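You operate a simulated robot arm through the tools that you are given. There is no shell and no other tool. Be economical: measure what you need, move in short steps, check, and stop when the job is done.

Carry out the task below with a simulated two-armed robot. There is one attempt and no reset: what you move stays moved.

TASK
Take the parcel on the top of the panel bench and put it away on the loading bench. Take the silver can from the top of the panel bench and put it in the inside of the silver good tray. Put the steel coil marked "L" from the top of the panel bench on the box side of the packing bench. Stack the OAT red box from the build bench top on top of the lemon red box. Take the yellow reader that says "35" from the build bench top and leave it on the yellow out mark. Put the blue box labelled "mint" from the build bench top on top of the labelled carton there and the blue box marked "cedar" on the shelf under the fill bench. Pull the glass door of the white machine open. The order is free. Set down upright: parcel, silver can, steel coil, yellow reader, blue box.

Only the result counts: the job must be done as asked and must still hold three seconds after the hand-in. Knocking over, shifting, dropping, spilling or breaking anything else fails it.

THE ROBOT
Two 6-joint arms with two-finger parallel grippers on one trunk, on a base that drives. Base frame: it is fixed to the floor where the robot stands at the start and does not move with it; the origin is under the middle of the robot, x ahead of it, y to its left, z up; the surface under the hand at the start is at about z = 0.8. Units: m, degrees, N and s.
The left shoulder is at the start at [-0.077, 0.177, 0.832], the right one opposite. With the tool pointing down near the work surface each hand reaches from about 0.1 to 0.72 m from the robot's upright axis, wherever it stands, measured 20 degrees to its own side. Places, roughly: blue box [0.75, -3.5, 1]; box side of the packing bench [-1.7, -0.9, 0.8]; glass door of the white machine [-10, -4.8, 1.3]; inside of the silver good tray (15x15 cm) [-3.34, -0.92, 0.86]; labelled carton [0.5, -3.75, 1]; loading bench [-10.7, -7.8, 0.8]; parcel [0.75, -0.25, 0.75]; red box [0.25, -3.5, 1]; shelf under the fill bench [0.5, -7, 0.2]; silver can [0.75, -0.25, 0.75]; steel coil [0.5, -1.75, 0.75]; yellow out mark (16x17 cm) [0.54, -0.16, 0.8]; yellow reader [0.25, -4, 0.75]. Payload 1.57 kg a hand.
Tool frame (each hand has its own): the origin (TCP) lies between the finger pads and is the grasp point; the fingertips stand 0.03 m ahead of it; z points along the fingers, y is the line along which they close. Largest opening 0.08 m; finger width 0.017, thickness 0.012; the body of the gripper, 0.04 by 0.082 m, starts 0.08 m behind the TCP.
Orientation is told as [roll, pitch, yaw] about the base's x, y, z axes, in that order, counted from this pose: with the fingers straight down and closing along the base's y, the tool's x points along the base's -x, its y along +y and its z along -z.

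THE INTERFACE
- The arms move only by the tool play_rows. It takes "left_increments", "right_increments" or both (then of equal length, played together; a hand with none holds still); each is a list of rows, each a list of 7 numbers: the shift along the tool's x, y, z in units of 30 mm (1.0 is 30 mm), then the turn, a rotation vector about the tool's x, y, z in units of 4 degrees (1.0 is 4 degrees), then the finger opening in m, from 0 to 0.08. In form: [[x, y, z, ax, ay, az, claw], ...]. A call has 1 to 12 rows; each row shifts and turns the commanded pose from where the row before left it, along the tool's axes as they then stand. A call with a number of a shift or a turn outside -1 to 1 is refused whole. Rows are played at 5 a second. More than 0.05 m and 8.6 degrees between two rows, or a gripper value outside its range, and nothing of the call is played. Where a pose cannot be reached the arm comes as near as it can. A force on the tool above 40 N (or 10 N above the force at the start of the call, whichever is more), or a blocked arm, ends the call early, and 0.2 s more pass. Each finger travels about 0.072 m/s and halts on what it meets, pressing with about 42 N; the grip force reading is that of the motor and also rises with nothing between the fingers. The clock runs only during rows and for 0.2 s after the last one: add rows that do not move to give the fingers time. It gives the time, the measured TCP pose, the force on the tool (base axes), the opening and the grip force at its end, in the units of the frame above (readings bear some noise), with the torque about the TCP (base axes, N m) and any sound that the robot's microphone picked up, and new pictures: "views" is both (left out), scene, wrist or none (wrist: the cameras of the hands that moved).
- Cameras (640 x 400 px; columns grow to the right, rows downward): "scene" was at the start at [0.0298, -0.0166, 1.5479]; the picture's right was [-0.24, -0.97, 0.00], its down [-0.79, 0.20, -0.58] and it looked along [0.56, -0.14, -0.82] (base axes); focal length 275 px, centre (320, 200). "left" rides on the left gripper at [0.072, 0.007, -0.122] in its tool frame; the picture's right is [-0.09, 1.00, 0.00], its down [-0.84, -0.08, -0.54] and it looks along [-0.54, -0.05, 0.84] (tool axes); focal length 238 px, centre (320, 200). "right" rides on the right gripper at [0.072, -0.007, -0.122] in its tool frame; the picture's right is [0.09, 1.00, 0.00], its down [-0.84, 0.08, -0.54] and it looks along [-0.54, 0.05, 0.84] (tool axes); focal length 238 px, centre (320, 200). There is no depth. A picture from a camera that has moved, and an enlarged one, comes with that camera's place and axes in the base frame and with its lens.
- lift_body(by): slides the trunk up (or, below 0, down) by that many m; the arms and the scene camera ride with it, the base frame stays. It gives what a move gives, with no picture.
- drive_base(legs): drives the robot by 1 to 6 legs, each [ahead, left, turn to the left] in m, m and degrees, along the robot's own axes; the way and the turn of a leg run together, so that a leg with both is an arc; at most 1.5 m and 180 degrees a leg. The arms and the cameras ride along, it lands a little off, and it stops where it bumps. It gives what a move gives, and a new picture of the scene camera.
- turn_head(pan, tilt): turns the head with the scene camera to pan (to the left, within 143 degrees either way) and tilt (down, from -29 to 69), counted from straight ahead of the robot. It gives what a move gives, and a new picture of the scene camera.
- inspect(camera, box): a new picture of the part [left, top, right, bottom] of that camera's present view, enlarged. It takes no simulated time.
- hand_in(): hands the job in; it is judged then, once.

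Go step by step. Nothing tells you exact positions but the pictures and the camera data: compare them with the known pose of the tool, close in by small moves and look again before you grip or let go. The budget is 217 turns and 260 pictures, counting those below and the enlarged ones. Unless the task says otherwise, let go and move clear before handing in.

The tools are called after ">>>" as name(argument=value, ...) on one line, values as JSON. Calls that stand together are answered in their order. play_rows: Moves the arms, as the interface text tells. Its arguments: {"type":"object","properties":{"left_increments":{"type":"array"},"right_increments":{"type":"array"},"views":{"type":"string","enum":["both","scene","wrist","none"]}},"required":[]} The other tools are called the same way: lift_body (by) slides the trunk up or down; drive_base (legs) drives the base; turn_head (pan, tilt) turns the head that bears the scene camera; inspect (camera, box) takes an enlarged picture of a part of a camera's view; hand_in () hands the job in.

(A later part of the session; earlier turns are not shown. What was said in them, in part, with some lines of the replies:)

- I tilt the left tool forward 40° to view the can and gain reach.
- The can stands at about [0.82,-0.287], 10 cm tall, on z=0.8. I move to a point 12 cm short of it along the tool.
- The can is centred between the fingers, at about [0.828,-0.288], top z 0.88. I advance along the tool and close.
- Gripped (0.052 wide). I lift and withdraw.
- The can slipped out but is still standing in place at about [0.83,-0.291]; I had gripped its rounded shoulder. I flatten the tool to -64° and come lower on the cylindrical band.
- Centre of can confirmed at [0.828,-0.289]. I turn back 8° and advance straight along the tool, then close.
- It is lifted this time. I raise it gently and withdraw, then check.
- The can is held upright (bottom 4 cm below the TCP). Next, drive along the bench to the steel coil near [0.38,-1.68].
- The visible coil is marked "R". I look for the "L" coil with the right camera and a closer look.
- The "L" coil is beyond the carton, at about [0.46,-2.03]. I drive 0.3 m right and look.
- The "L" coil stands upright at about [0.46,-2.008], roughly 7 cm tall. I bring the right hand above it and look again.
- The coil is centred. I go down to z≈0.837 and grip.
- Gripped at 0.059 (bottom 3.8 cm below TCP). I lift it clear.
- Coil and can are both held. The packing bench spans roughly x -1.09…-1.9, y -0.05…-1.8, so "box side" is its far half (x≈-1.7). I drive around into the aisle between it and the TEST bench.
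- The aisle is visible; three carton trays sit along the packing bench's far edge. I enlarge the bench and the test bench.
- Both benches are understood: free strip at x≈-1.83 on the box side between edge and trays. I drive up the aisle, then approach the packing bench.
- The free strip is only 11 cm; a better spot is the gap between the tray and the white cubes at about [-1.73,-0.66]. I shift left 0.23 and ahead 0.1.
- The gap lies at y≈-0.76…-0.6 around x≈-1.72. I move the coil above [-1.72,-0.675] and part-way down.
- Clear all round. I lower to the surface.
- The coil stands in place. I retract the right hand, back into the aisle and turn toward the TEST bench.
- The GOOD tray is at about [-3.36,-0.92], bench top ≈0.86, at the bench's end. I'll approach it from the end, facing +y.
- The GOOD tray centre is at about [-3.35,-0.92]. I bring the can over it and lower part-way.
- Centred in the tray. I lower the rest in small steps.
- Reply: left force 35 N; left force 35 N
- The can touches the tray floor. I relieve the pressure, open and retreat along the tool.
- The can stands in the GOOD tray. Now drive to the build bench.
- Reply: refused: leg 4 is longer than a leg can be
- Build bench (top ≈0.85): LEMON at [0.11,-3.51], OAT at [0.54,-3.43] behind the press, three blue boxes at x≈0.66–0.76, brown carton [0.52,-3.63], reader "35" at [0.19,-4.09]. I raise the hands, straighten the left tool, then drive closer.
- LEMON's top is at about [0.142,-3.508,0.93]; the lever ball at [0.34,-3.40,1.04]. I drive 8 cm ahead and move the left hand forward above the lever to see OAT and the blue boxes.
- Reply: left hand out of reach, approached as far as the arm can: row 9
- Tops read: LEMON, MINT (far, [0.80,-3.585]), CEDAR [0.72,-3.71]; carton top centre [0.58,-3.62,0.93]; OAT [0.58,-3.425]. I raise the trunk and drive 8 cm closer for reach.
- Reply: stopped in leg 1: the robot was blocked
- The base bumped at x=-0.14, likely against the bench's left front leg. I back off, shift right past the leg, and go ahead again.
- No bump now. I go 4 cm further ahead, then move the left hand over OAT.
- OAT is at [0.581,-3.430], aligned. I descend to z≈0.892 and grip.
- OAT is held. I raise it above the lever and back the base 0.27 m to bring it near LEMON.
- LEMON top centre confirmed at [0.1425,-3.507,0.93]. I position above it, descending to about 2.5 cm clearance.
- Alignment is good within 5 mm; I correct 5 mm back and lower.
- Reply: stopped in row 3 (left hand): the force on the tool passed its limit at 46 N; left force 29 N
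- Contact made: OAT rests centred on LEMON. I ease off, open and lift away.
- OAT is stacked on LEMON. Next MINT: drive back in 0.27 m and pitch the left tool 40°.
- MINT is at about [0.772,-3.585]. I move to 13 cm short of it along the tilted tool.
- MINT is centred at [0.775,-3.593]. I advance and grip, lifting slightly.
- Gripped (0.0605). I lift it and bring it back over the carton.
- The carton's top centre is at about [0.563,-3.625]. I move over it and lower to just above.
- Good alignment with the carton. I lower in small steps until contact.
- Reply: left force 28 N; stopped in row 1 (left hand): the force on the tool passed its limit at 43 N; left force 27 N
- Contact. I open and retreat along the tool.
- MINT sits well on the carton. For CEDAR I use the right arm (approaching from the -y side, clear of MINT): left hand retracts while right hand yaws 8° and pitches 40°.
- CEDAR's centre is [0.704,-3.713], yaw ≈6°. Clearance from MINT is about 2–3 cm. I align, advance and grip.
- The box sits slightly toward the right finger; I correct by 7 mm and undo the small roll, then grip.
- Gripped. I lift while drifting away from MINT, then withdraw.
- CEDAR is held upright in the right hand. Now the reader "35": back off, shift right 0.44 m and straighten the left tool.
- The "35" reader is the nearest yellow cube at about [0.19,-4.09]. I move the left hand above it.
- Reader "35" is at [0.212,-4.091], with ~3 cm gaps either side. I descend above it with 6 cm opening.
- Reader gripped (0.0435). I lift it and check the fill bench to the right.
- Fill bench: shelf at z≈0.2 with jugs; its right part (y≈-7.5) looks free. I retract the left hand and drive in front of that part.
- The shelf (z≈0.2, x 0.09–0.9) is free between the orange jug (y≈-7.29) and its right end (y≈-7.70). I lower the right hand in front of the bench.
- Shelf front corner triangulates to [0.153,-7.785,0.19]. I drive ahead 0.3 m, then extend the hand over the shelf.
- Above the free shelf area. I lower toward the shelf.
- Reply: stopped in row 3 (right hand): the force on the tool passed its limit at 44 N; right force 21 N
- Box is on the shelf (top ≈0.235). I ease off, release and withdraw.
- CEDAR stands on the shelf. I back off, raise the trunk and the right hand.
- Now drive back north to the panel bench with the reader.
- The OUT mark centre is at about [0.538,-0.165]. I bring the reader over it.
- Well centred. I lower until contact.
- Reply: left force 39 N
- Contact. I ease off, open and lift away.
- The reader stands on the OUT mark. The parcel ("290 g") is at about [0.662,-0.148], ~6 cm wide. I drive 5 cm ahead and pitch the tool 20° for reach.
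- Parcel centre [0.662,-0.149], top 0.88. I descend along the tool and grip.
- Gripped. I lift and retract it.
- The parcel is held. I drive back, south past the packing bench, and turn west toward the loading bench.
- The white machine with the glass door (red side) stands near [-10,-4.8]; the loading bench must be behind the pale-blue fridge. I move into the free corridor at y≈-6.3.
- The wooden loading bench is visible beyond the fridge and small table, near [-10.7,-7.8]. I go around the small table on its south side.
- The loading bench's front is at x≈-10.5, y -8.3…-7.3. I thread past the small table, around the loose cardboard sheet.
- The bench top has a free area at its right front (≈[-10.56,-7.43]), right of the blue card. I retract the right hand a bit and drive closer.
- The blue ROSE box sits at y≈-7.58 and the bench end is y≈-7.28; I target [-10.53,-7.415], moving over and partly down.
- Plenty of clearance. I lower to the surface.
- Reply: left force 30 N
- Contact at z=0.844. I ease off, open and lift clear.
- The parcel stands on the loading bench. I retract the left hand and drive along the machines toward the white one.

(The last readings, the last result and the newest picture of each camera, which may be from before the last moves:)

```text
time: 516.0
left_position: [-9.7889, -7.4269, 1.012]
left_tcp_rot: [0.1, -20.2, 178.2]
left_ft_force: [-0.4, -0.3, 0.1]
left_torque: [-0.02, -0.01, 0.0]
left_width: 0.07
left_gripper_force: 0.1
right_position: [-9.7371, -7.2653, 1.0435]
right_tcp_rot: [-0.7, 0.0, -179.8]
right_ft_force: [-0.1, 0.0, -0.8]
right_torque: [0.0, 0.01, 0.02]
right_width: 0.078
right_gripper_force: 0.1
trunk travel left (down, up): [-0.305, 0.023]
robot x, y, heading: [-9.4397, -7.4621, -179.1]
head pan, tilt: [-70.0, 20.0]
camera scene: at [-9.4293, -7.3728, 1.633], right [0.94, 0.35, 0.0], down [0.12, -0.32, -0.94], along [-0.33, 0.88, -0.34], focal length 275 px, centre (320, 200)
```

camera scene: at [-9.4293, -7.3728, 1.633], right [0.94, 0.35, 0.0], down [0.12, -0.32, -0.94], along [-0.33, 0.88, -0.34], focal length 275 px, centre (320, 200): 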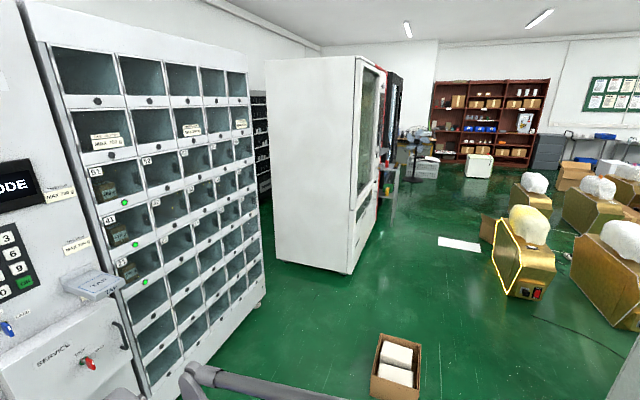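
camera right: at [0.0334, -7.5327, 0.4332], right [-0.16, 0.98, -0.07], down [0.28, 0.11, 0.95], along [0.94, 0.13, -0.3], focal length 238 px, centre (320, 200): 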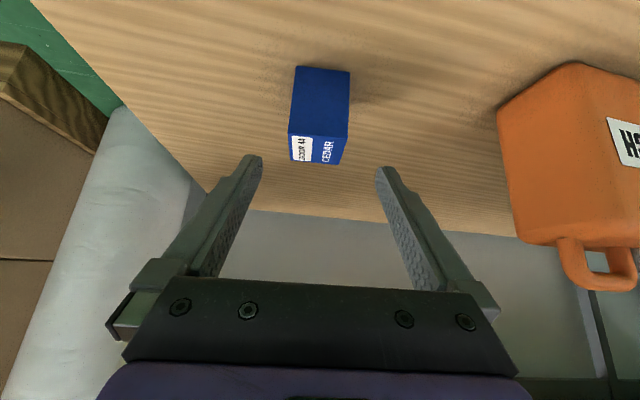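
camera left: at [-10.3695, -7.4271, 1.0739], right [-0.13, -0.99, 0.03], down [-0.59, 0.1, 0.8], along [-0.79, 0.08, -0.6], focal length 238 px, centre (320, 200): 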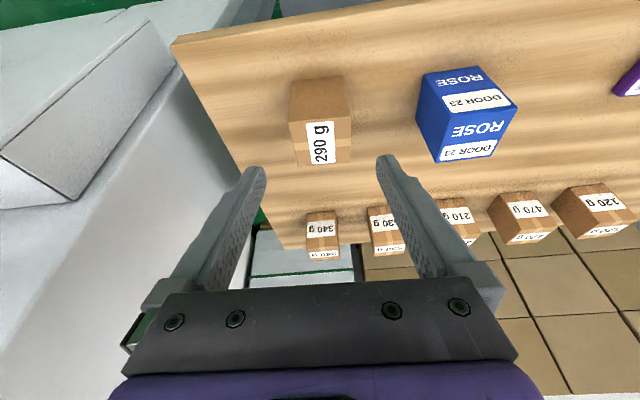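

An open carton near [-9.4,-6.0] blocks the direct way, so I retrace my path around the small table and fridge.

>>> drive_base(legs=[[-0.8, 0.1, -0.6], [0, 0.65, 0], [-0.83, 0, 0], [-1.0, -0.3, 0], [-0.2, -0.65, 0], [-0.9, -0.5, 0]])

>>> turn_head(pan=-30, tilt=25)

```text
time: 545.8
left_position: [-6.0793, -6.7038, 1.0127]
left_tcp_rot: [0.1, -20.1, 178.4]
left_ft_force: [0.5, -0.8, 0.0]
left_torque: [0.01, -0.01, -0.03]
left_width: 0.0702
left_gripper_force: 0.1
right_position: [-6.0286, -6.5415, 1.0437]
right_tcp_rot: [-0.6, -0.1, -179.8]
right_ft_force: [-0.6, 0.2, -0.4]
right_torque: [0.01, 0.03, 0.04]
right_width: 0.078
right_gripper_force: 0.1
trunk travel left (down, up): [-0.305, 0.023]
robot x, y, heading: [-5.7285, -6.7371, -179.2]
head pan, tilt: [-70.0, 20.0]
camera scene: at [-5.7197, -6.6484, 1.6331], right [0.93, 0.36, 0.0], down [0.12, -0.32, -0.94], along [-0.34, 0.88, -0.34], focal length 275 px, centre (320, 200)
```

scene: 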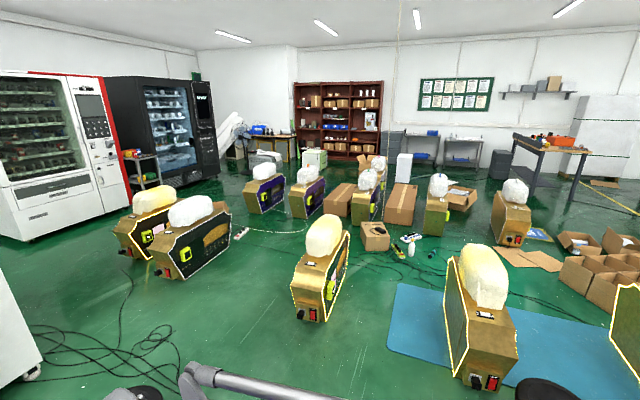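

```text
time: 546.8
left_position: [-6.0781, -6.7043, 1.0122]
left_tcp_rot: [0.1, -20.2, 178.3]
left_ft_force: [0.8, -0.7, -0.3]
left_torque: [-0.03, 0.01, 0.02]
left_width: 0.0699
left_gripper_force: 0.1
right_position: [-6.028, -6.5416, 1.0434]
right_tcp_rot: [-0.7, 0.1, -179.8]
right_ft_force: [0.0, 0.3, 0.3]
right_torque: [-0.03, 0.0, 0.02]
right_width: 0.078
right_gripper_force: 0.1
trunk travel left (down, up): [-0.305, 0.023]
robot x, y, heading: [-5.7326, -6.7386, -179.1]
head pan, tilt: [-30.0, 25.0]
camera scene: at [-5.7669, -6.6905, 1.625], right [0.49, 0.87, 0.0], down [0.37, -0.21, -0.91], along [-0.79, 0.44, -0.42], focal length 275 px, centre (320, 200)
```

scene: 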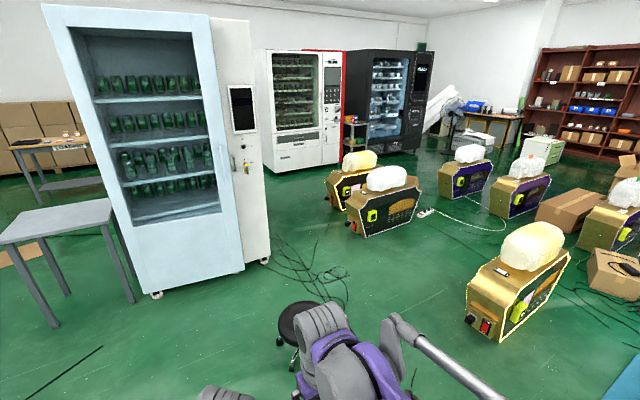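

>>> inspect(camera="scene", box=[250, 40, 350, 180])

>>> drive_base(legs=[[0, -1.12, -0.9], [1.4, 0, 0], [1.2, 0, 0]])

>>> turn_head(pan=-15, tilt=25)

```text
2.86 times, centred on (300, 110) of scene
camera zoom: at [-5.7669, -6.6905, 1.625], right [0.49, 0.87, 0.0], down [0.37, -0.21, -0.91], along [-0.79, 0.44, -0.42], focal length 785 px, centre (377, 457)
```

zoom: 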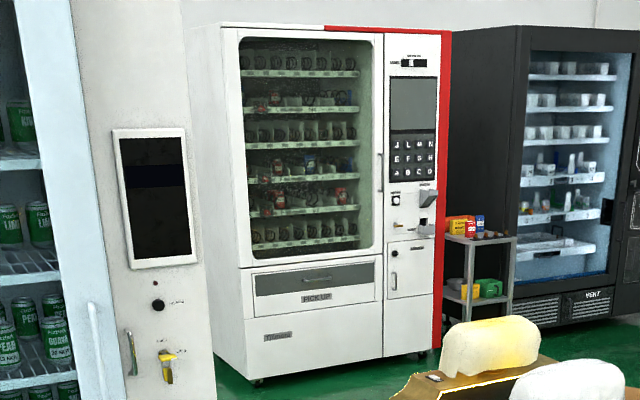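

```text
time: 569.4
left_position: [-8.6781, -5.5784, 1.0119]
left_tcp_rot: [0.1, -20.3, 178.1]
left_ft_force: [0.0, -0.1, 1.4]
left_torque: [0.0, -0.01, 0.0]
left_width: 0.0701
left_gripper_force: 0.2
right_position: [-8.6282, -5.4171, 1.0431]
right_tcp_rot: [-0.7, 0.0, -179.8]
right_ft_force: [-0.3, -0.2, 0.2]
right_torque: [-0.01, -0.02, -0.01]
right_width: 0.0782
right_gripper_force: 0.0
trunk travel left (down, up): [-0.305, 0.023]
robot x, y, heading: [-8.3295, -5.6134, -179.4]
head pan, tilt: [-30.0, 25.0]
camera scene: at [-8.3667, -5.5661, 1.6249], right [0.49, 0.87, 0.0], down [0.37, -0.21, -0.91], along [-0.79, 0.44, -0.42], focal length 275 px, centre (320, 200)
```

scene: 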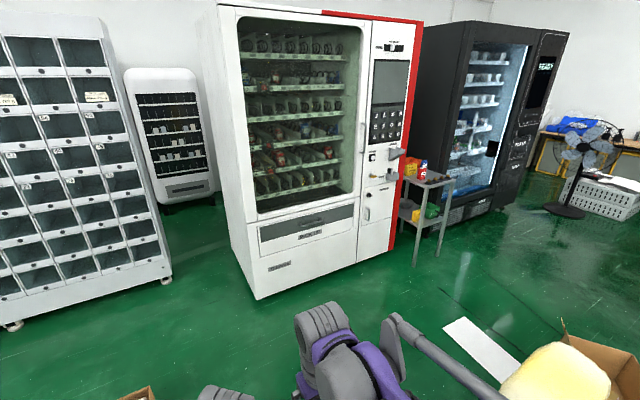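

```text
time: 570.2
left_position: [-8.6789, -5.5788, 1.0116]
left_tcp_rot: [0.0, -20.1, 178.1]
left_ft_force: [-0.9, 0.9, -0.5]
left_torque: [0.0, -0.01, 0.0]
left_width: 0.0698
left_gripper_force: 0.1
right_position: [-8.6276, -5.4171, 1.0445]
right_tcp_rot: [-0.5, 0.1, -179.9]
right_ft_force: [0.4, 0.6, -0.7]
right_torque: [0.03, 0.0, -0.04]
right_width: 0.078
right_gripper_force: 0.1
trunk travel left (down, up): [-0.305, 0.023]
robot x, y, heading: [-8.3309, -5.6138, -179.5]
head pan, tilt: [-15.0, 25.0]
camera scene: at [-8.3757, -5.5884, 1.625], right [0.25, 0.97, 0.0], down [0.41, -0.1, -0.91], along [-0.88, 0.22, -0.42], focal length 275 px, centre (320, 200)
```

scene: 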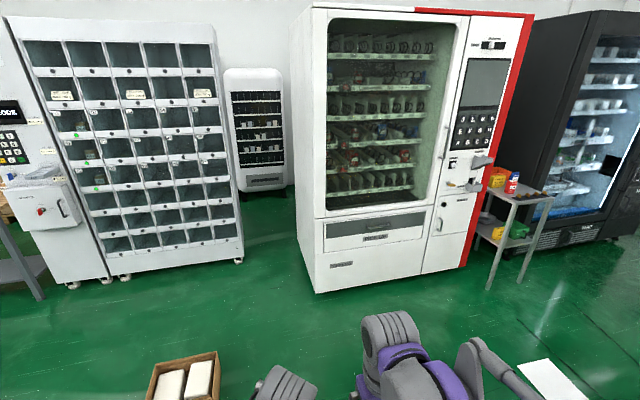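

The glass door hinges on the left (y≈-5.2), with a vertical handle at about [-9.97,-4.3,1.2]. I look right to judge the free space in front of the machine.

>>> turn_head(pan=-65, tilt=42)

```text
time: 571.3
left_position: [-8.6786, -5.5769, 1.0116]
left_tcp_rot: [0.0, -20.1, 178.2]
left_ft_force: [-1.1, -0.3, -0.3]
left_torque: [0.03, -0.01, 0.01]
left_width: 0.0698
left_gripper_force: 0.1
right_position: [-8.6274, -5.4165, 1.0434]
right_tcp_rot: [-0.6, 0.0, -179.9]
right_ft_force: [-0.6, -0.5, 0.2]
right_torque: [0.0, -0.01, 0.0]
right_width: 0.0781
right_gripper_force: 0.2
trunk travel left (down, up): [-0.305, 0.023]
robot x, y, heading: [-8.3305, -5.6136, -179.3]
head pan, tilt: [-65.0, 42.0]
camera scene: at [-8.3228, -5.5358, 1.5987], right [0.9, 0.44, 0.0], down [0.29, -0.6, -0.74], along [-0.32, 0.67, -0.67], focal length 275 px, centre (320, 200)
```

scene: 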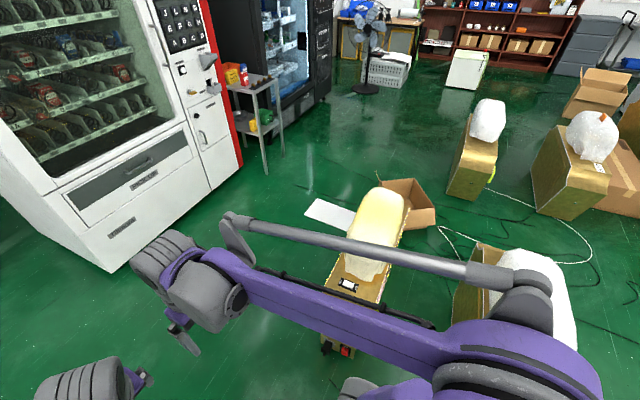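

There's about 1.2 m between the white machine and the yellow unit. I drive to about [-9.25,-4.55], facing the door.

>>> drive_base(legs=[[0.9, -0.12, -0.6], [0, -0.9, 0]])

>>> turn_head(pan=-10, tilt=25)

```text
time: 583.9
left_position: [-9.5742, -4.5569, 1.0118]
left_tcp_rot: [0.1, -20.2, 175.0]
left_ft_force: [0.0, -0.6, -0.2]
left_torque: [0.01, 0.02, -0.03]
left_width: 0.0701
left_gripper_force: 0.0
right_position: [-9.5141, -4.3994, 1.0435]
right_tcp_rot: [-0.6, 0.0, 176.8]
right_ft_force: [0.3, -0.6, 0.4]
right_torque: [-0.02, 0.0, 0.01]
right_width: 0.0781
right_gripper_force: 0.1
trunk travel left (down, up): [-0.305, 0.023]
robot x, y, heading: [-9.226, -4.6106, 177.2]
head pan, tilt: [-65.0, 42.0]
camera scene: at [-9.2167, -4.5352, 1.5987], right [0.92, 0.38, 0.0], down [0.26, -0.62, -0.74], along [-0.28, 0.69, -0.67], focal length 275 px, centre (320, 200)
```

scene: 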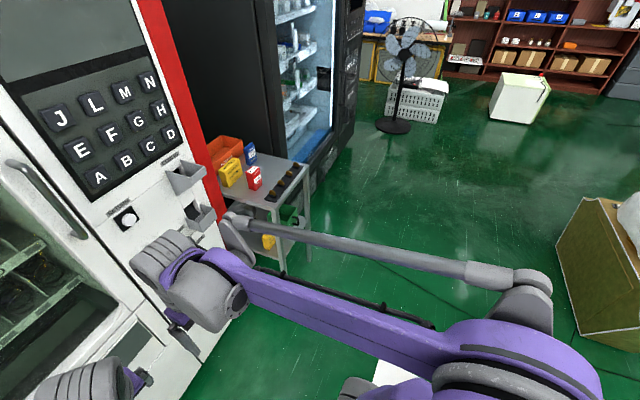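

```text
time: 585.2
left_position: [-9.5751, -4.5569, 1.0113]
left_tcp_rot: [0.0, -20.2, 175.1]
left_ft_force: [0.1, 0.0, 0.4]
left_torque: [-0.02, 0.03, 0.03]
left_width: 0.0698
left_gripper_force: 0.1
right_position: [-9.5143, -4.3997, 1.0436]
right_tcp_rot: [-0.6, -0.1, 177.0]
right_ft_force: [-1.1, 0.9, 0.4]
right_torque: [-0.02, -0.02, -0.04]
right_width: 0.0782
right_gripper_force: 0.1
trunk travel left (down, up): [-0.305, 0.023]
robot x, y, heading: [-9.2273, -4.612, 177.4]
head pan, tilt: [-10.0, 25.0]
camera scene: at [-9.2746, -4.5925, 1.6249], right [0.22, 0.98, 0.0], down [0.41, -0.09, -0.91], along [-0.88, 0.2, -0.42], focal length 275 px, centre (320, 200)
```

scene: 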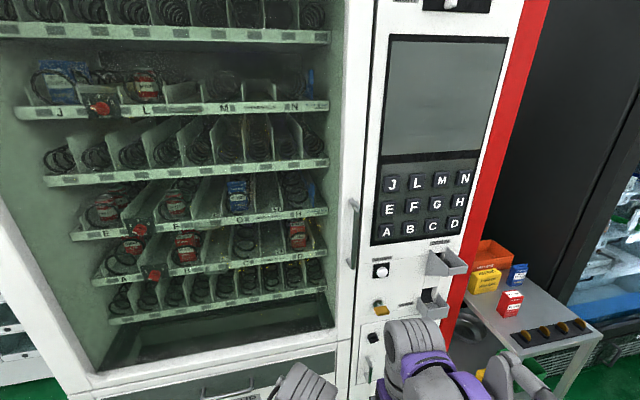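

The handle bar triangulates to [-9.915,-4.348], z 1.08–1.31. I raise and pitch the right hand toward it.

>>> play_rows(right_increments=[[-0.667, -0.09, -0.433, 0, -1, 0, 0.078], [-0.696, -0.09, -0.385, 0, -1, 0, 0.078], [-0.72, -0.09, -0.336, 0, -1, 0, 0.078], [-0.742, -0.09, -0.285, 0, -1, 0, 0.078], [-0.76, -0.09, -0.232, 0, -1, 0, 0.078], [-0.775, -0.09, -0.179, 0, -1, 0, 0.078], [-0.786, -0.09, -0.125, 0, -1, 0, 0.078], [-0.792, -0.09, -0.069, 0, -1, 0, 0.078], [-0.795, -0.09, -0.014, 0, -1, 0, 0.078], [-0.795, -0.09, 0.042, 0, -1, 0, 0.078], [-0.789, -0.09, 0.097, 0, -1, 0, 0.078], [-0.781, -0.09, 0.152, 0, -1, 0, 0.078]], views="both")

```text
time: 587.8
left_position: [-9.5756, -4.5579, 1.0126]
left_tcp_rot: [0.1, -20.2, 175.0]
left_ft_force: [0.0, -0.3, 0.0]
left_torque: [-0.02, 0.02, -0.02]
left_width: 0.0699
left_gripper_force: 0.0
right_position: [-9.7548, -4.357, 1.198]
right_tcp_rot: [-0.8, -48.0, 177.6]
right_ft_force: [1.0, 0.3, 1.0]
right_torque: [0.01, 0.0, -0.01]
right_width: 0.078
right_gripper_force: 0.1
trunk travel left (down, up): [-0.305, 0.023]
robot x, y, heading: [-9.227, -4.615, 177.4]
head pan, tilt: [-10.0, 25.0]
camera scene: at [-9.2752, -4.5924, 1.6249], right [0.22, 0.98, 0.0], down [0.41, -0.09, -0.91], along [-0.88, 0.2, -0.42], focal length 275 px, centre (320, 200)
camera right: at [-9.616, -4.3583, 1.226], right [0.01, -1.0, -0.08], down [-0.16, -0.08, 0.98], along [-0.99, 0.0, -0.16], focal length 238 px, centre (320, 200)
```

scene: 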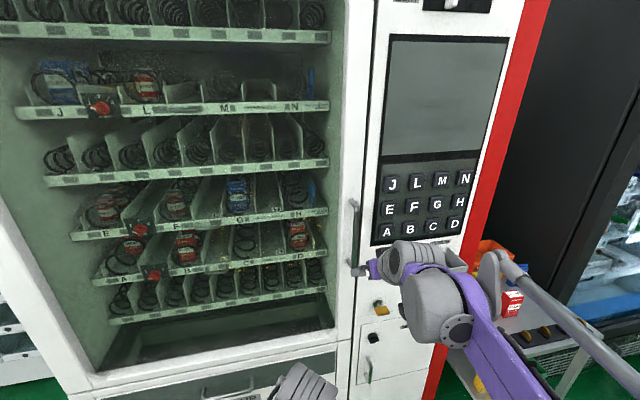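
right: 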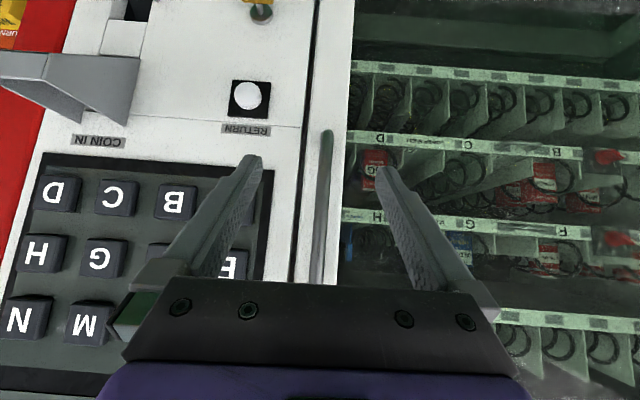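

The bar is centred between the fingers. I finish pitching to -80° and approach.

>>> play_rows(right_increments=[[0, 0, 0, 0, -1, 0, 0.07], [0, 0, 0, 0, -1, 0, 0.07], [0, 0, 0, 0, -1, 0, 0.07], [0, 0, 0, 0, -1, 0, 0.07], [0, 0, 0, 0, -1, 0, 0.07], [0, 0, 0, 0, -1, 0, 0.07], [0, 0, 0, 0, -1, 0, 0.07], [0, 0, 0, 0, -1, 0, 0.07], [-0.17, 0, 0.97, 0, 0, 0, 0.07], [-0.17, 0, 0.97, 0, 0, 0, 0.07], [-0.17, 0, 0.97, 0, 0, 0, 0.07]], views="both")

```text
time: 590.2
left_position: [-9.575, -4.5574, 1.0112]
left_tcp_rot: [0.1, -20.1, 174.9]
left_ft_force: [0.1, -0.2, 0.3]
left_torque: [0.02, -0.01, -0.02]
left_width: 0.0701
left_gripper_force: 0.0
right_position: [-9.8408, -4.3507, 1.2005]
right_tcp_rot: [-3.1, -80.0, -180.0]
right_ft_force: [-0.2, -0.9, 0.2]
right_torque: [0.02, -0.02, -0.02]
right_width: 0.0698
right_gripper_force: 0.1
trunk travel left (down, up): [-0.305, 0.023]
robot x, y, heading: [-9.2245, -4.6121, 177.4]
head pan, tilt: [-10.0, 25.0]
camera scene: at [-9.2756, -4.5924, 1.6249], right [0.22, 0.98, 0.0], down [0.41, -0.09, -0.91], along [-0.88, 0.2, -0.42], focal length 275 px, centre (320, 200)
camera right: at [-9.7093, -4.3514, 1.1508], right [-0.04, -0.99, -0.1], down [0.38, -0.11, 0.92], along [-0.92, 0.0, 0.38], focal length 238 px, centre (320, 200)
```

scene: 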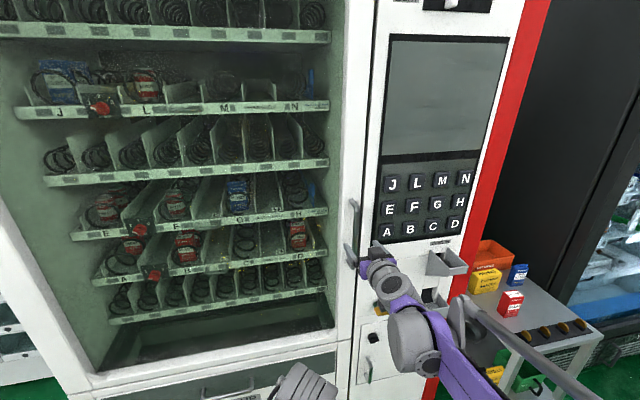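
right: 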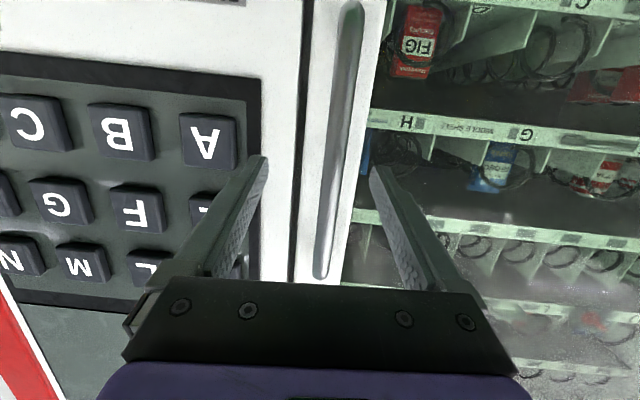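

The bar is 1.2 cm off toward the glass side; I correct, advance and grip it.

>>> play_rows(right_increments=[[0, 0.4, 0.3, 0, 0, 0, 0.07], [-0.17, 0, 0.9, 0, 0, 0, 0.07], [-0.17, 0, 0.9, 0, 0, 0, 0.07], [0, 0, 0, 0, 0, 0, 0.07], [0, 0, 0, 0, 0, 0, 0.005], [0, 0, 0, 0, 0, 0, 0.005], [0, 0, 0, 0, 0, 0, 0.005], [0, 0, 0, 0, 0, 0, 0.005], [0, 0, 0, 0, 0, 0, 0.005]], views="wrist")

```text
time: 591.0
left_position: [-9.5734, -4.5575, 1.0118]
left_tcp_rot: [0.1, -20.2, 174.9]
left_ft_force: [-0.4, 0.3, -0.5]
left_torque: [-0.03, 0.04, -0.01]
left_width: 0.0699
left_gripper_force: 0.0
right_position: [-9.8988, -4.3605, 1.1963]
right_tcp_rot: [-3.4, -80.0, -179.8]
right_ft_force: [-0.4, -0.2, -0.3]
right_torque: [0.03, 0.02, 0.01]
right_width: 0.07
right_gripper_force: 0.0
trunk travel left (down, up): [-0.305, 0.023]
robot x, y, heading: [-9.2247, -4.6124, 177.5]
head pan, tilt: [-10.0, 25.0]
stopped in row 4 (right hand): the force on the tool passed its limit at 134 N (the readings are from after the stop); the commanded pose is now the measured one
camera right: at [-9.7667, -4.3602, 1.1473], right [-0.04, -0.99, -0.1], down [0.38, -0.11, 0.92], along [-0.92, 0.0, 0.38], focal length 238 px, centre (320, 200)
```

right: 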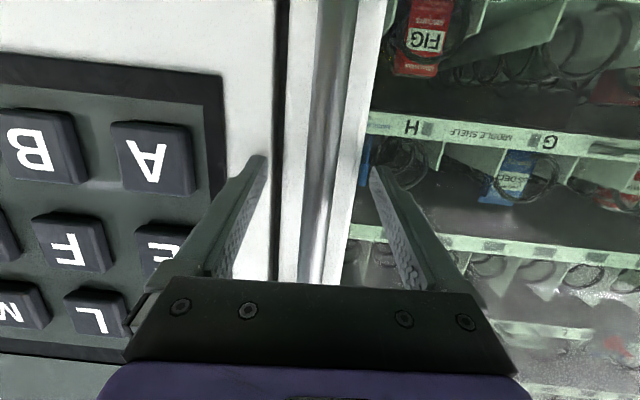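

The fingertips touched the panel. I back off 6 mm and close on the bar.

>>> play_rows(right_increments=[[0.03, 0, -0.2, 0, 0, 0, 0.07], [0, 0, 0, 0, 0, 0, 0.005], [0, 0, 0, 0, 0, 0, 0.005], [0, 0, 0, 0, 0, 0, 0.005], [0, 0, 0, 0, 0, 0, 0.005], [0, 0, 0, 0, 0, 0, 0.005]], views="wrist")

```text
time: 592.4
left_position: [-9.5743, -4.5561, 1.0126]
left_tcp_rot: [0.2, -20.2, 174.9]
left_ft_force: [-0.1, -0.2, 0.5]
left_torque: [0.0, -0.01, 0.0]
left_width: 0.0697
left_gripper_force: 0.1
right_position: [-9.8934, -4.3582, 1.1962]
right_tcp_rot: [-2.9, -80.0, 179.7]
right_ft_force: [0.1, 5.3, 0.6]
right_torque: [-0.34, 0.06, 0.01]
right_width: 0.0157
right_gripper_force: 31.5
trunk travel left (down, up): [-0.305, 0.023]
robot x, y, heading: [-9.2275, -4.6111, 177.2]
head pan, tilt: [-10.0, 25.0]
camera right: at [-9.7613, -4.3592, 1.1465], right [-0.04, -0.99, -0.1], down [0.38, -0.11, 0.92], along [-0.92, 0.0, 0.38], focal length 238 px, centre (320, 200)
```

right: 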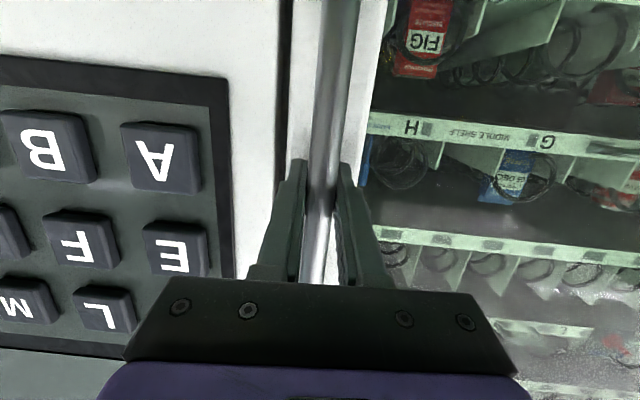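

Bar gripped. I pull gently straight back with the arm.

>>> play_rows(right_increments=[[0.1, 0, -0.55, 0, 0, 0, 0.002], [0.1, 0, -0.55, 0, 0, 0, 0.002], [0.12, 0.05, -0.7, 0, 0, 0, 0.002], [0.12, 0.08, -0.7, 0, 0, 0, 0.002], [0.12, 0.1, -0.7, 0, 0, 0, 0.002]], views="both")

```text
time: 593.6
left_position: [-9.5742, -4.555, 1.0115]
left_tcp_rot: [0.3, -20.2, 175.0]
left_ft_force: [-0.3, 0.0, -0.5]
left_torque: [0.03, 0.0, -0.03]
left_width: 0.0699
left_gripper_force: 0.1
right_position: [-9.7963, -4.3695, 1.1971]
right_tcp_rot: [-2.6, -80.0, 179.4]
right_ft_force: [3.3, 14.5, -12.9]
right_torque: [-0.41, 0.19, 0.28]
right_width: 0.0159
right_gripper_force: 31.8
trunk travel left (down, up): [-0.305, 0.023]
robot x, y, heading: [-9.2261, -4.6095, 177.5]
head pan, tilt: [-10.0, 25.0]
camera scene: at [-9.2739, -4.5886, 1.6246], right [0.22, 0.98, 0.0], down [0.41, -0.09, -0.91], along [-0.88, 0.2, -0.42], focal length 275 px, centre (320, 200)
camera right: at [-9.6639, -4.3701, 1.1467], right [-0.04, -0.99, -0.1], down [0.38, -0.11, 0.92], along [-0.92, 0.0, 0.38], focal length 238 px, centre (320, 200)
```

scene: 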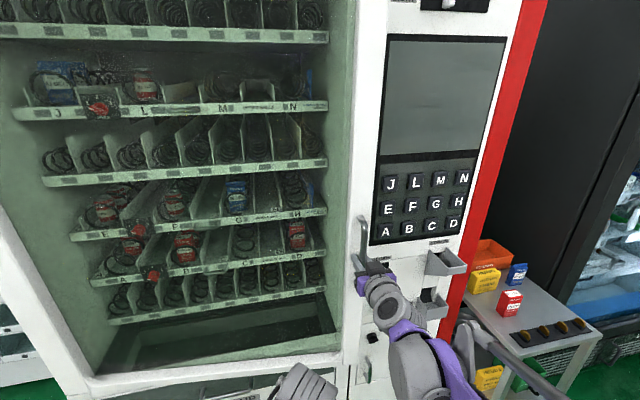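
right: 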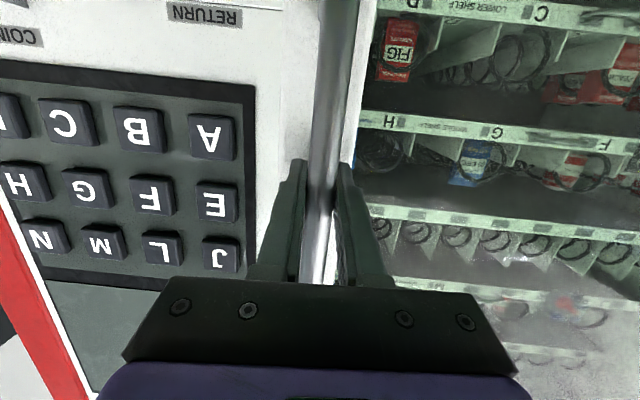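

The door follows (hinge at about [-9.95,-5.22], R≈0.87). Before arcing with the base I check the space behind the robot.

>>> turn_head(pan=-140, tilt=55)

>>> turn_head(pan=140, tilt=55)

```text
time: 595.7
left_position: [-9.5751, -4.5547, 1.0116]
left_tcp_rot: [0.3, -20.1, 174.9]
left_ft_force: [0.1, 1.0, 0.2]
left_torque: [-0.02, 0.0, 0.03]
left_width: 0.0699
left_gripper_force: 0.0
right_position: [-9.7991, -4.3682, 1.1966]
right_tcp_rot: [-2.1, -79.9, 178.9]
right_ft_force: [3.2, 19.9, -20.7]
right_torque: [-0.35, 0.17, 0.18]
right_width: 0.0156
right_gripper_force: 31.2
trunk travel left (down, up): [-0.305, 0.023]
robot x, y, heading: [-9.2267, -4.6094, 177.9]
head pan, tilt: [-140.0, 55.0]
camera scene: at [-9.1287, -4.5638, 1.5808], right [0.61, -0.79, 0.0], down [-0.65, -0.5, -0.57], along [0.46, 0.35, -0.82], focal length 275 px, centre (320, 200)
```

scene: 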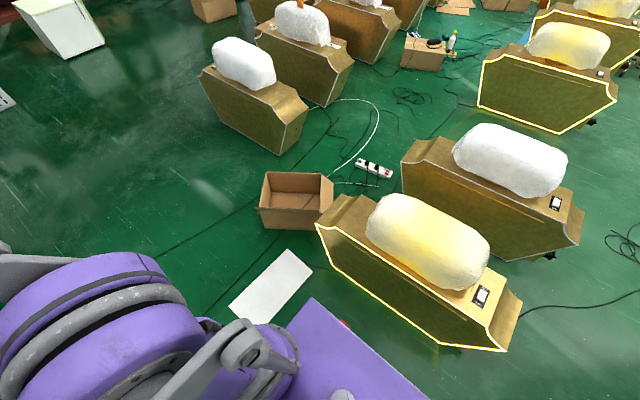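

```text
time: 599.6
left_position: [-9.575, -4.5553, 1.0112]
left_tcp_rot: [0.3, -20.1, 174.9]
left_ft_force: [1.7, -0.9, 0.0]
left_torque: [0.04, 0.0, 0.0]
left_width: 0.07
left_gripper_force: 0.1
right_position: [-9.7988, -4.3686, 1.1966]
right_tcp_rot: [-2.2, -80.0, 179.0]
right_ft_force: [2.2, 20.2, -17.1]
right_torque: [-0.31, 0.09, 0.17]
right_width: 0.0156
right_gripper_force: 31.4
trunk travel left (down, up): [-0.305, 0.023]
robot x, y, heading: [-9.2289, -4.611, 177.5]
head pan, tilt: [140.0, 55.0]
camera scene: at [-9.1327, -4.6564, 1.5811], right [-0.68, -0.74, 0.0], down [-0.6, 0.55, -0.58], along [0.42, -0.39, -0.82], focal length 275 px, centre (320, 200)
```

scene: 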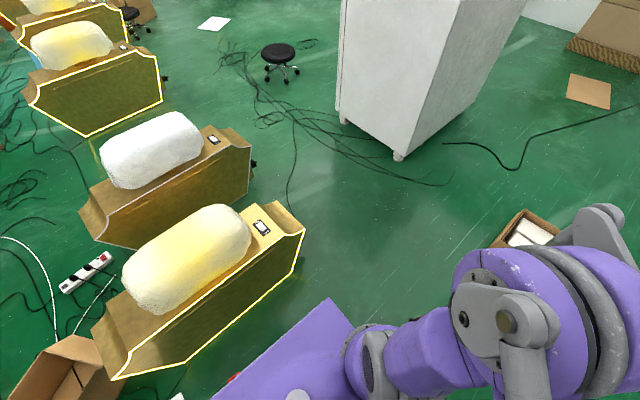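

Rear clearance is limited, so I first pull the door further with the arm (bringing the handle nearer), then will swing the base around with the door.

>>> play_rows(right_increments=[[0.142, 0.15, -0.805, 0, 0, 0, 0.002], [0.142, 0.18, -0.805, 0, 0, 0, 0.002], [0.142, 0.2, -0.805, 0, 0, 0, 0.002], [0.142, 0.23, -0.805, 0, 0, 0, 0.002], [0.142, 0.26, -0.805, 0, 0, 0, 0.002], [0.142, 0.3, -0.805, 0, 0, 0, 0.002]], views="wrist")

>>> turn_head(pan=0, tilt=30)

```text
time: 600.5
left_position: [-9.5725, -4.5537, 1.0112]
left_tcp_rot: [0.2, -20.3, 174.7]
left_ft_force: [0.7, 0.1, 0.3]
left_torque: [0.03, -0.03, -0.03]
left_width: 0.0703
left_gripper_force: 0.1
right_position: [-9.713, -4.3885, 1.1967]
right_tcp_rot: [-2.8, -80.0, 179.0]
right_ft_force: [8.5, 25.0, -14.2]
right_torque: [-0.48, -0.02, 0.28]
right_width: 0.0158
right_gripper_force: 31.9
trunk travel left (down, up): [-0.305, 0.023]
robot x, y, heading: [-9.2273, -4.6137, 177.1]
head pan, tilt: [140.0, 55.0]
stopped in row 4 (right hand): the force on the tool passed its limit at 42 N (the readings are from after the stop); the commanded pose is now the measured one
camera right: at [-9.5811, -4.3895, 1.147], right [-0.05, -0.99, -0.1], down [0.38, -0.11, 0.92], along [-0.92, 0.01, 0.39], focal length 238 px, centre (320, 200)
```

right: 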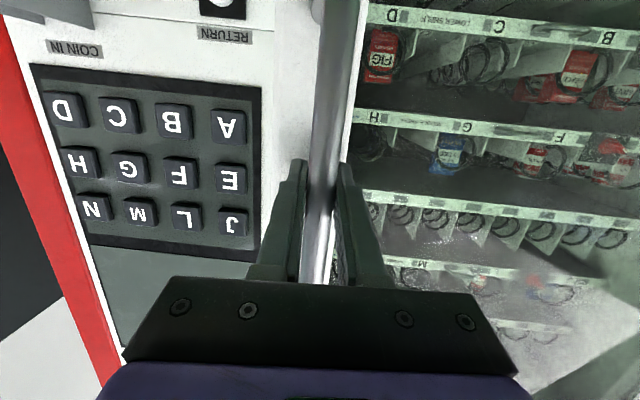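

```text
time: 602.7
left_position: [-9.5742, -4.5525, 1.0112]
left_tcp_rot: [0.3, -20.1, 174.8]
left_ft_force: [0.3, 0.7, -0.5]
left_torque: [-0.01, -0.02, 0.0]
left_width: 0.0701
left_gripper_force: 0.0
right_position: [-9.7156, -4.3869, 1.1967]
right_tcp_rot: [-2.1, -80.0, 178.5]
right_ft_force: [8.4, 32.9, -16.3]
right_torque: [-0.35, 0.23, 0.28]
right_width: 0.0157
right_gripper_force: 30.7
trunk travel left (down, up): [-0.305, 0.023]
robot x, y, heading: [-9.2266, -4.6134, 177.3]
head pan, tilt: [0.0, 30.0]
camera scene: at [-9.2744, -4.601, 1.6169], right [0.04, 1.0, 0.0], down [0.5, -0.03, -0.87], along [-0.87, 0.04, -0.5], focal length 275 px, centre (320, 200)
```

scene: 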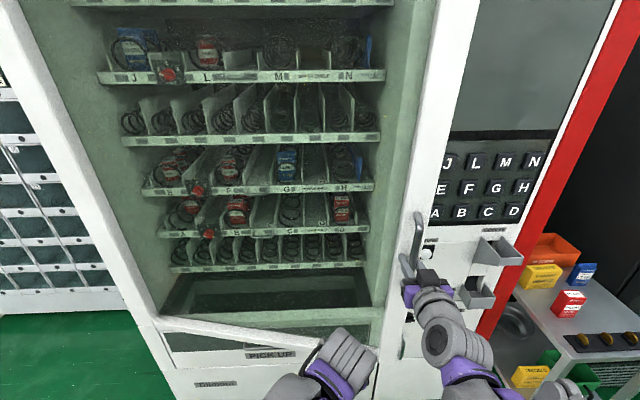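

The lateral force shows my arc was slightly off (hinge axis nearer x≈-9.9). I relieve it and continue the pull with the corrected arc.

>>> play_rows(right_increments=[[0, -0.3, 0, 0, 0, 0, 0.002], [0.14, 0.16, -0.785, 0, 0, 0, 0.002], [0.14, 0.19, -0.785, 0, 0, 0, 0.002], [0.14, 0.22, -0.785, 0, 0, 0, 0.002], [0.14, 0.24, -0.785, 0, 0, 0, 0.002]], views="none")

```text
time: 603.9
left_position: [-9.574, -4.5578, 1.0114]
left_tcp_rot: [0.0, -20.2, 175.0]
left_ft_force: [-0.1, 0.0, 0.8]
left_torque: [0.0, 0.05, 0.0]
left_width: 0.07
left_gripper_force: 0.0
right_position: [-9.6194, -4.4182, 1.1983]
right_tcp_rot: [-3.6, -80.1, -179.7]
right_ft_force: [-4.1, -17.3, -20.0]
right_torque: [-0.31, 0.39, -0.05]
right_width: 0.0159
right_gripper_force: 31.0
trunk travel left (down, up): [-0.305, 0.023]
robot x, y, heading: [-9.2289, -4.6081, 177.5]
head pan, tilt: [0.0, 30.0]
```

The door is open ~17°. I retract the left hand so it won't touch the door, then swing the base with the door.

>>> play_rows(left_increments=[[0.84, 0, -0.31, 0, 0, 0, 0.07], [0.84, 0, -0.31, 0, 0, 0, 0.07], [0.84, 0, -0.31, 0, 0, 0, 0.07], [0.84, 0, -0.31, 0, 0, 0, 0.07], [0.84, 0, -0.31, 0, 0, 0, 0.07]], views="none")

>>> drive_base(legs=[[-0.0404, 0.1419, -17.5]])

```text
time: 605.1
left_position: [-9.4387, -4.5706, 1.0099]
left_tcp_rot: [0.0, -20.1, 175.0]
left_ft_force: [0.0, 0.1, 0.7]
left_torque: [-0.02, 0.03, -0.02]
left_width: 0.0701
left_gripper_force: 0.1
right_position: [-9.621, -4.4178, 1.1989]
right_tcp_rot: [-4.3, -79.9, -179.1]
right_ft_force: [-6.8, -21.9, -10.5]
right_torque: [-0.44, -0.06, -0.19]
right_width: 0.016
right_gripper_force: 31.0
trunk travel left (down, up): [-0.305, 0.023]
robot x, y, heading: [-9.2266, -4.614, 177.3]
head pan, tilt: [0.0, 30.0]
```

```text
time: 607.0
left_position: [-9.4052, -4.6567, 1.0104]
left_tcp_rot: [0.1, -20.2, 157.5]
left_ft_force: [0.0, -0.5, 0.5]
left_torque: [-0.01, 0.0, -0.01]
left_width: 0.0699
left_gripper_force: 0.0
right_position: [-9.531, -4.4563, 1.1996]
right_tcp_rot: [-3.7, -79.9, 162.8]
right_ft_force: [-3.5, -5.2, -2.8]
right_torque: [-0.34, 0.25, -0.14]
right_width: 0.0156
right_gripper_force: 31.6
trunk travel left (down, up): [-0.305, 0.023]
robot x, y, heading: [-9.2161, -4.7615, 159.7]
head pan, tilt: [0.0, 30.0]
camera scene: at [-9.2619, -4.7437, 1.617], right [0.34, 0.94, 0.0], down [0.47, -0.17, -0.87], along [-0.81, 0.3, -0.5], focal length 275 px, centre (320, 200)
```

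scene: 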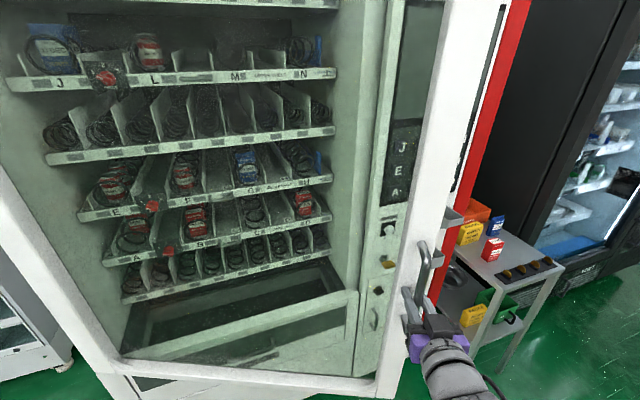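

That works exactly as computed. I continue the swing.

>>> drive_base(legs=[[-0.0669, 0.1249, -17], [-0.1208, 0.061, -9]])

```text
time: 609.7
left_position: [-9.2955, -4.849, 1.0108]
left_tcp_rot: [0.3, -20.1, 130.7]
left_ft_force: [0.4, -0.3, 0.6]
left_torque: [-0.02, -0.04, 0.02]
left_width: 0.0701
left_gripper_force: 0.0
right_position: [-9.3179, -4.6103, 1.1987]
right_tcp_rot: [-3.0, -80.0, 135.5]
right_ft_force: [4.8, 7.1, 0.7]
right_torque: [-0.5, 0.05, -0.19]
right_width: 0.0158
right_gripper_force: 31.3
trunk travel left (down, up): [-0.305, 0.023]
robot x, y, heading: [-9.1731, -5.023, 133.1]
head pan, tilt: [0.0, 30.0]
camera scene: at [-9.2062, -4.9887, 1.6172], right [0.73, 0.69, 0.0], down [0.34, -0.37, -0.87], along [-0.59, 0.63, -0.5], focal length 275 px, centre (320, 200)
```

scene: 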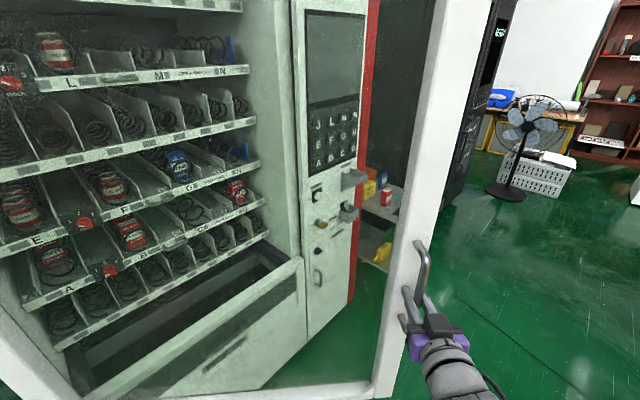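

>>> drive_base(legs=[[-0.1236, 0.0582, -8], [-0.1236, 0.063, -8]])

>>> turn_head(pan=110, tilt=50)

```text
time: 611.0
left_position: [-9.2376, -4.9566, 1.0102]
left_tcp_rot: [0.1, -20.3, 123.5]
left_ft_force: [0.9, -0.3, 0.1]
left_torque: [0.01, 0.0, 0.01]
left_width: 0.07
left_gripper_force: 0.1
right_position: [-9.2288, -4.7175, 1.1992]
right_tcp_rot: [-2.8, -80.0, 127.5]
right_ft_force: [11.2, 4.4, -3.7]
right_torque: [-0.87, -0.15, 0.0]
right_width: 0.0159
right_gripper_force: 31.4
trunk travel left (down, up): [-0.305, 0.023]
robot x, y, heading: [-9.1433, -5.1462, 126.1]
head pan, tilt: [0.0, 30.0]
stopped in leg 1: the force on the tool passed its limit at 42 N (the readings are from after the stop); the commanded pose is now the measured one
camera scene: at [-9.166, -5.1088, 1.6168], right [0.81, 0.59, 0.0], down [0.29, -0.4, -0.87], along [-0.51, 0.7, -0.5], focal length 275 px, centre (320, 200)
```

scene: 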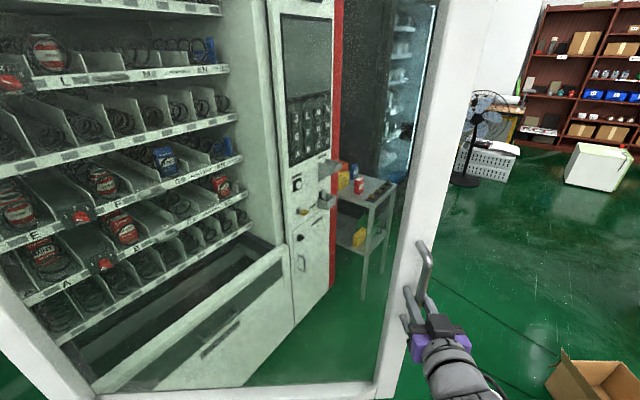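

```text
time: 612.9
left_position: [-9.2387, -4.9543, 1.0105]
left_tcp_rot: [0.3, -20.3, 123.5]
left_ft_force: [0.1, 1.0, 0.8]
left_torque: [0.0, -0.05, 0.0]
left_width: 0.07
left_gripper_force: 0.0
right_position: [-9.2296, -4.7143, 1.1974]
right_tcp_rot: [-2.8, -79.9, 127.7]
right_ft_force: [14.3, 10.1, -9.5]
right_torque: [-0.34, 0.21, 0.09]
right_width: 0.0157
right_gripper_force: 31.4
trunk travel left (down, up): [-0.305, 0.023]
robot x, y, heading: [-9.1446, -5.1472, 126.3]
head pan, tilt: [110.0, 50.0]
camera scene: at [-9.1565, -5.2421, 1.5876], right [-0.83, 0.56, 0.0], down [0.43, 0.63, -0.64], along [-0.36, -0.53, -0.76], focal length 275 px, centre (320, 200)
```

scene: 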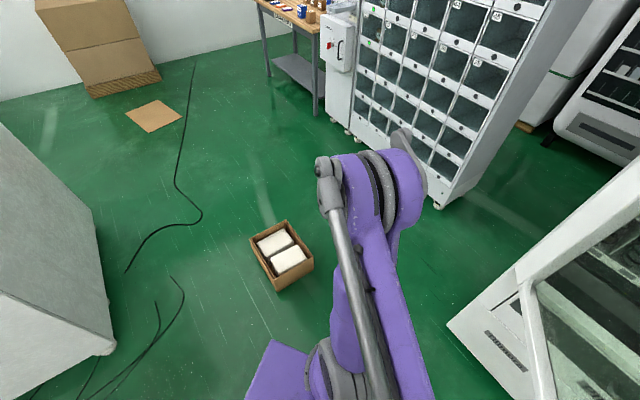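

Nothing is in the way; the small stop was a force spike at ~52° of opening. I continue with a corrected arc.

>>> drive_base(legs=[[-0.1111, 0.0614, -8.2], [-0.1068, 0.0616, -8]])

```text
time: 615.0
left_position: [-9.1873, -5.1614, 1.0101]
left_tcp_rot: [0.2, -20.4, 108.7]
left_ft_force: [0.6, -0.5, 0.0]
left_torque: [0.09, 0.02, 0.01]
left_width: 0.07
left_gripper_force: 0.1
right_position: [-9.1151, -4.9312, 1.1982]
right_tcp_rot: [-2.9, -79.8, 112.6]
right_ft_force: [14.1, 0.7, -10.0]
right_torque: [-0.81, 0.1, 0.01]
right_width: 0.0162
right_gripper_force: 31.7
trunk travel left (down, up): [-0.305, 0.023]
robot x, y, heading: [-9.1443, -5.366, 111.4]
head pan, tilt: [110.0, 50.0]
stopped in leg 2: the force on the tool passed its limit at 43 N (the readings are from after the stop); the commanded pose is now the measured one
camera scene: at [-9.1813, -5.4611, 1.587], right [-0.66, 0.75, 0.0], down [0.57, 0.51, -0.64], along [-0.48, -0.42, -0.77], focal length 275 px, centre (320, 200)
```

scene: 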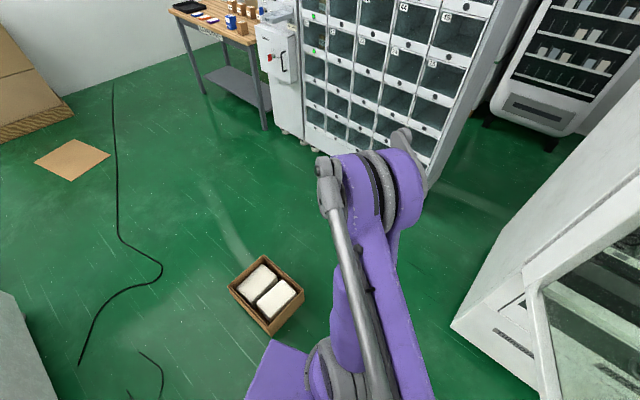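

The door is open by about 68°. I release the handle and withdraw the hand.

>>> play_rows(right_increments=[[0, 0, 0, 0, 0, 0, 0.03], [0, 0, 0, 0, 0, 0, 0.07], [0, 0, 0, 0, 0, 0, 0.07], [0, 0, 0, 0, 0, 0, 0.07], [0.05, 0, -0.4, 0, 0, 0, 0.07], [0.14, 0, -0.8, 0, 0, 0, 0.07], [0.14, 0, -0.8, 0, 0, 0, 0.07]], views="wrist")

>>> drive_base(legs=[[-0.15, 0, 0]])

>>> turn_head(pan=0, tilt=15)

```text
time: 616.6
left_position: [-9.1897, -5.1587, 1.011]
left_tcp_rot: [0.0, -20.1, 108.9]
left_ft_force: [0.3, 0.5, -0.1]
left_torque: [0.01, 0.02, 0.03]
left_width: 0.0699
left_gripper_force: 0.1
right_position: [-9.101, -4.9791, 1.2002]
right_tcp_rot: [-3.9, -79.9, 113.9]
right_ft_force: [0.8, 0.4, 0.0]
right_torque: [-0.01, 0.03, -0.01]
right_width: 0.0699
right_gripper_force: 0.2
right hand out of reach, approached as far as the arm can: row 7
trunk travel left (down, up): [-0.305, 0.023]
robot x, y, heading: [-9.1427, -5.3707, 111.5]
head pan, tilt: [110.0, 50.0]
camera right: at [-9.0485, -5.1009, 1.1503], right [-0.93, -0.35, -0.1], down [0.05, -0.39, 0.92], along [-0.37, 0.85, 0.38], focal length 238 px, centre (320, 200)
```

right: 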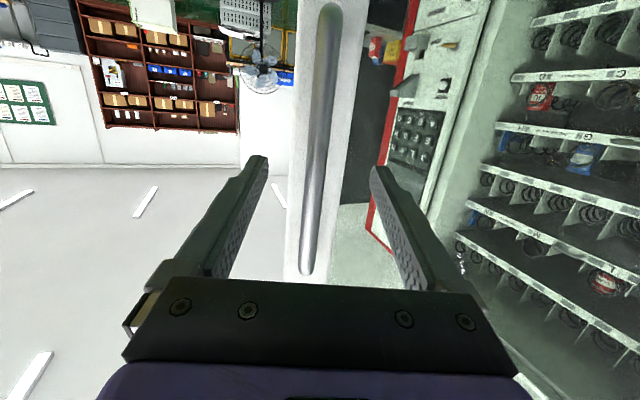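

```text
time: 618.0
left_position: [-9.136, -5.2967, 1.0097]
left_tcp_rot: [0.1, -20.2, 108.9]
left_ft_force: [0.5, 0.3, 0.2]
left_torque: [-0.03, -0.01, -0.02]
left_width: 0.0702
left_gripper_force: 0.0
right_position: [-9.0462, -5.1169, 1.1993]
right_tcp_rot: [-3.8, -79.9, 113.5]
right_ft_force: [-0.1, -0.1, 1.0]
right_torque: [-0.02, 0.02, -0.01]
right_width: 0.0699
right_gripper_force: 0.1
trunk travel left (down, up): [-0.305, 0.023]
robot x, y, heading: [-9.0878, -5.5064, 111.2]
head pan, tilt: [110.0, 50.0]
camera scene: at [-9.1311, -5.5964, 1.5877], right [-0.66, 0.75, 0.0], down [0.57, 0.51, -0.64], along [-0.48, -0.42, -0.77], focal length 275 px, centre (320, 200)
```

scene: 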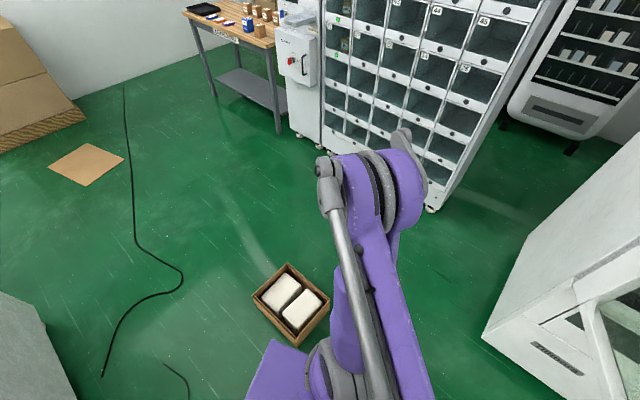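

```text
time: 619.8
left_position: [-9.1359, -5.2966, 1.0099]
left_tcp_rot: [0.0, -20.3, 108.8]
left_ft_force: [-0.3, -0.2, 0.5]
left_torque: [-0.03, -0.03, -0.03]
left_width: 0.07
left_gripper_force: 0.1
right_position: [-9.0462, -5.1167, 1.2009]
right_tcp_rot: [-3.8, -79.9, 113.8]
right_ft_force: [0.0, -0.1, 0.4]
right_torque: [0.02, 0.01, -0.03]
right_width: 0.07
right_gripper_force: 0.0
trunk travel left (down, up): [-0.305, 0.023]
robot x, y, heading: [-9.0896, -5.5045, 111.3]
head pan, tilt: [0.0, 15.0]
camera scene: at [-9.1071, -5.459, 1.6412], right [0.93, 0.36, 0.0], down [0.09, -0.24, -0.97], along [-0.35, 0.9, -0.26], focal length 275 px, centre (320, 200)
```

scene: 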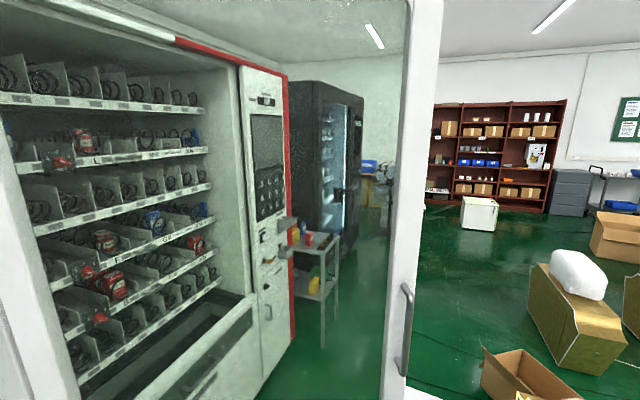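

The glass door stays open, both hands are empty and clear, and every item was seen standing where it was set down. I hand in.

>>> hand_in()

```text
The job is handed in.
```

I carried out all eight parts of the job and handed it in; I don't have the judge's result. I saw each item in place just after letting go of it, but did not go back for a final check of the earlier ones.

- **Parcel:** standing on the right front of the loading bench.
- **Silver can:** standing in the GOOD tray. My first grip slipped, but the can stayed upright and I picked it up again.
- **Steel coil "L":** standing on the packing bench, between the left-hand carton tray and the white boxes. I took the "box side" to be the far half of the bench, where the trays are.
- **OAT red box:** stacked on the lemon red box, turned crosswise to it.
- **Yellow reader "35":** standing on the yellow OUT mark.
- **Blue box "mint":** on top of the labelled carton.
- **Blue box "cedar":** standing on the shelf under the fill bench.
- **Glass door:** pulled open about 68°. It stayed open after I let go.

The robot's base bumped the build bench once, probably against its left front leg. My fingertips also pressed hard on the white machine's front (134 N) while I reached for the handle. I saw nothing shifted or damaged either time.
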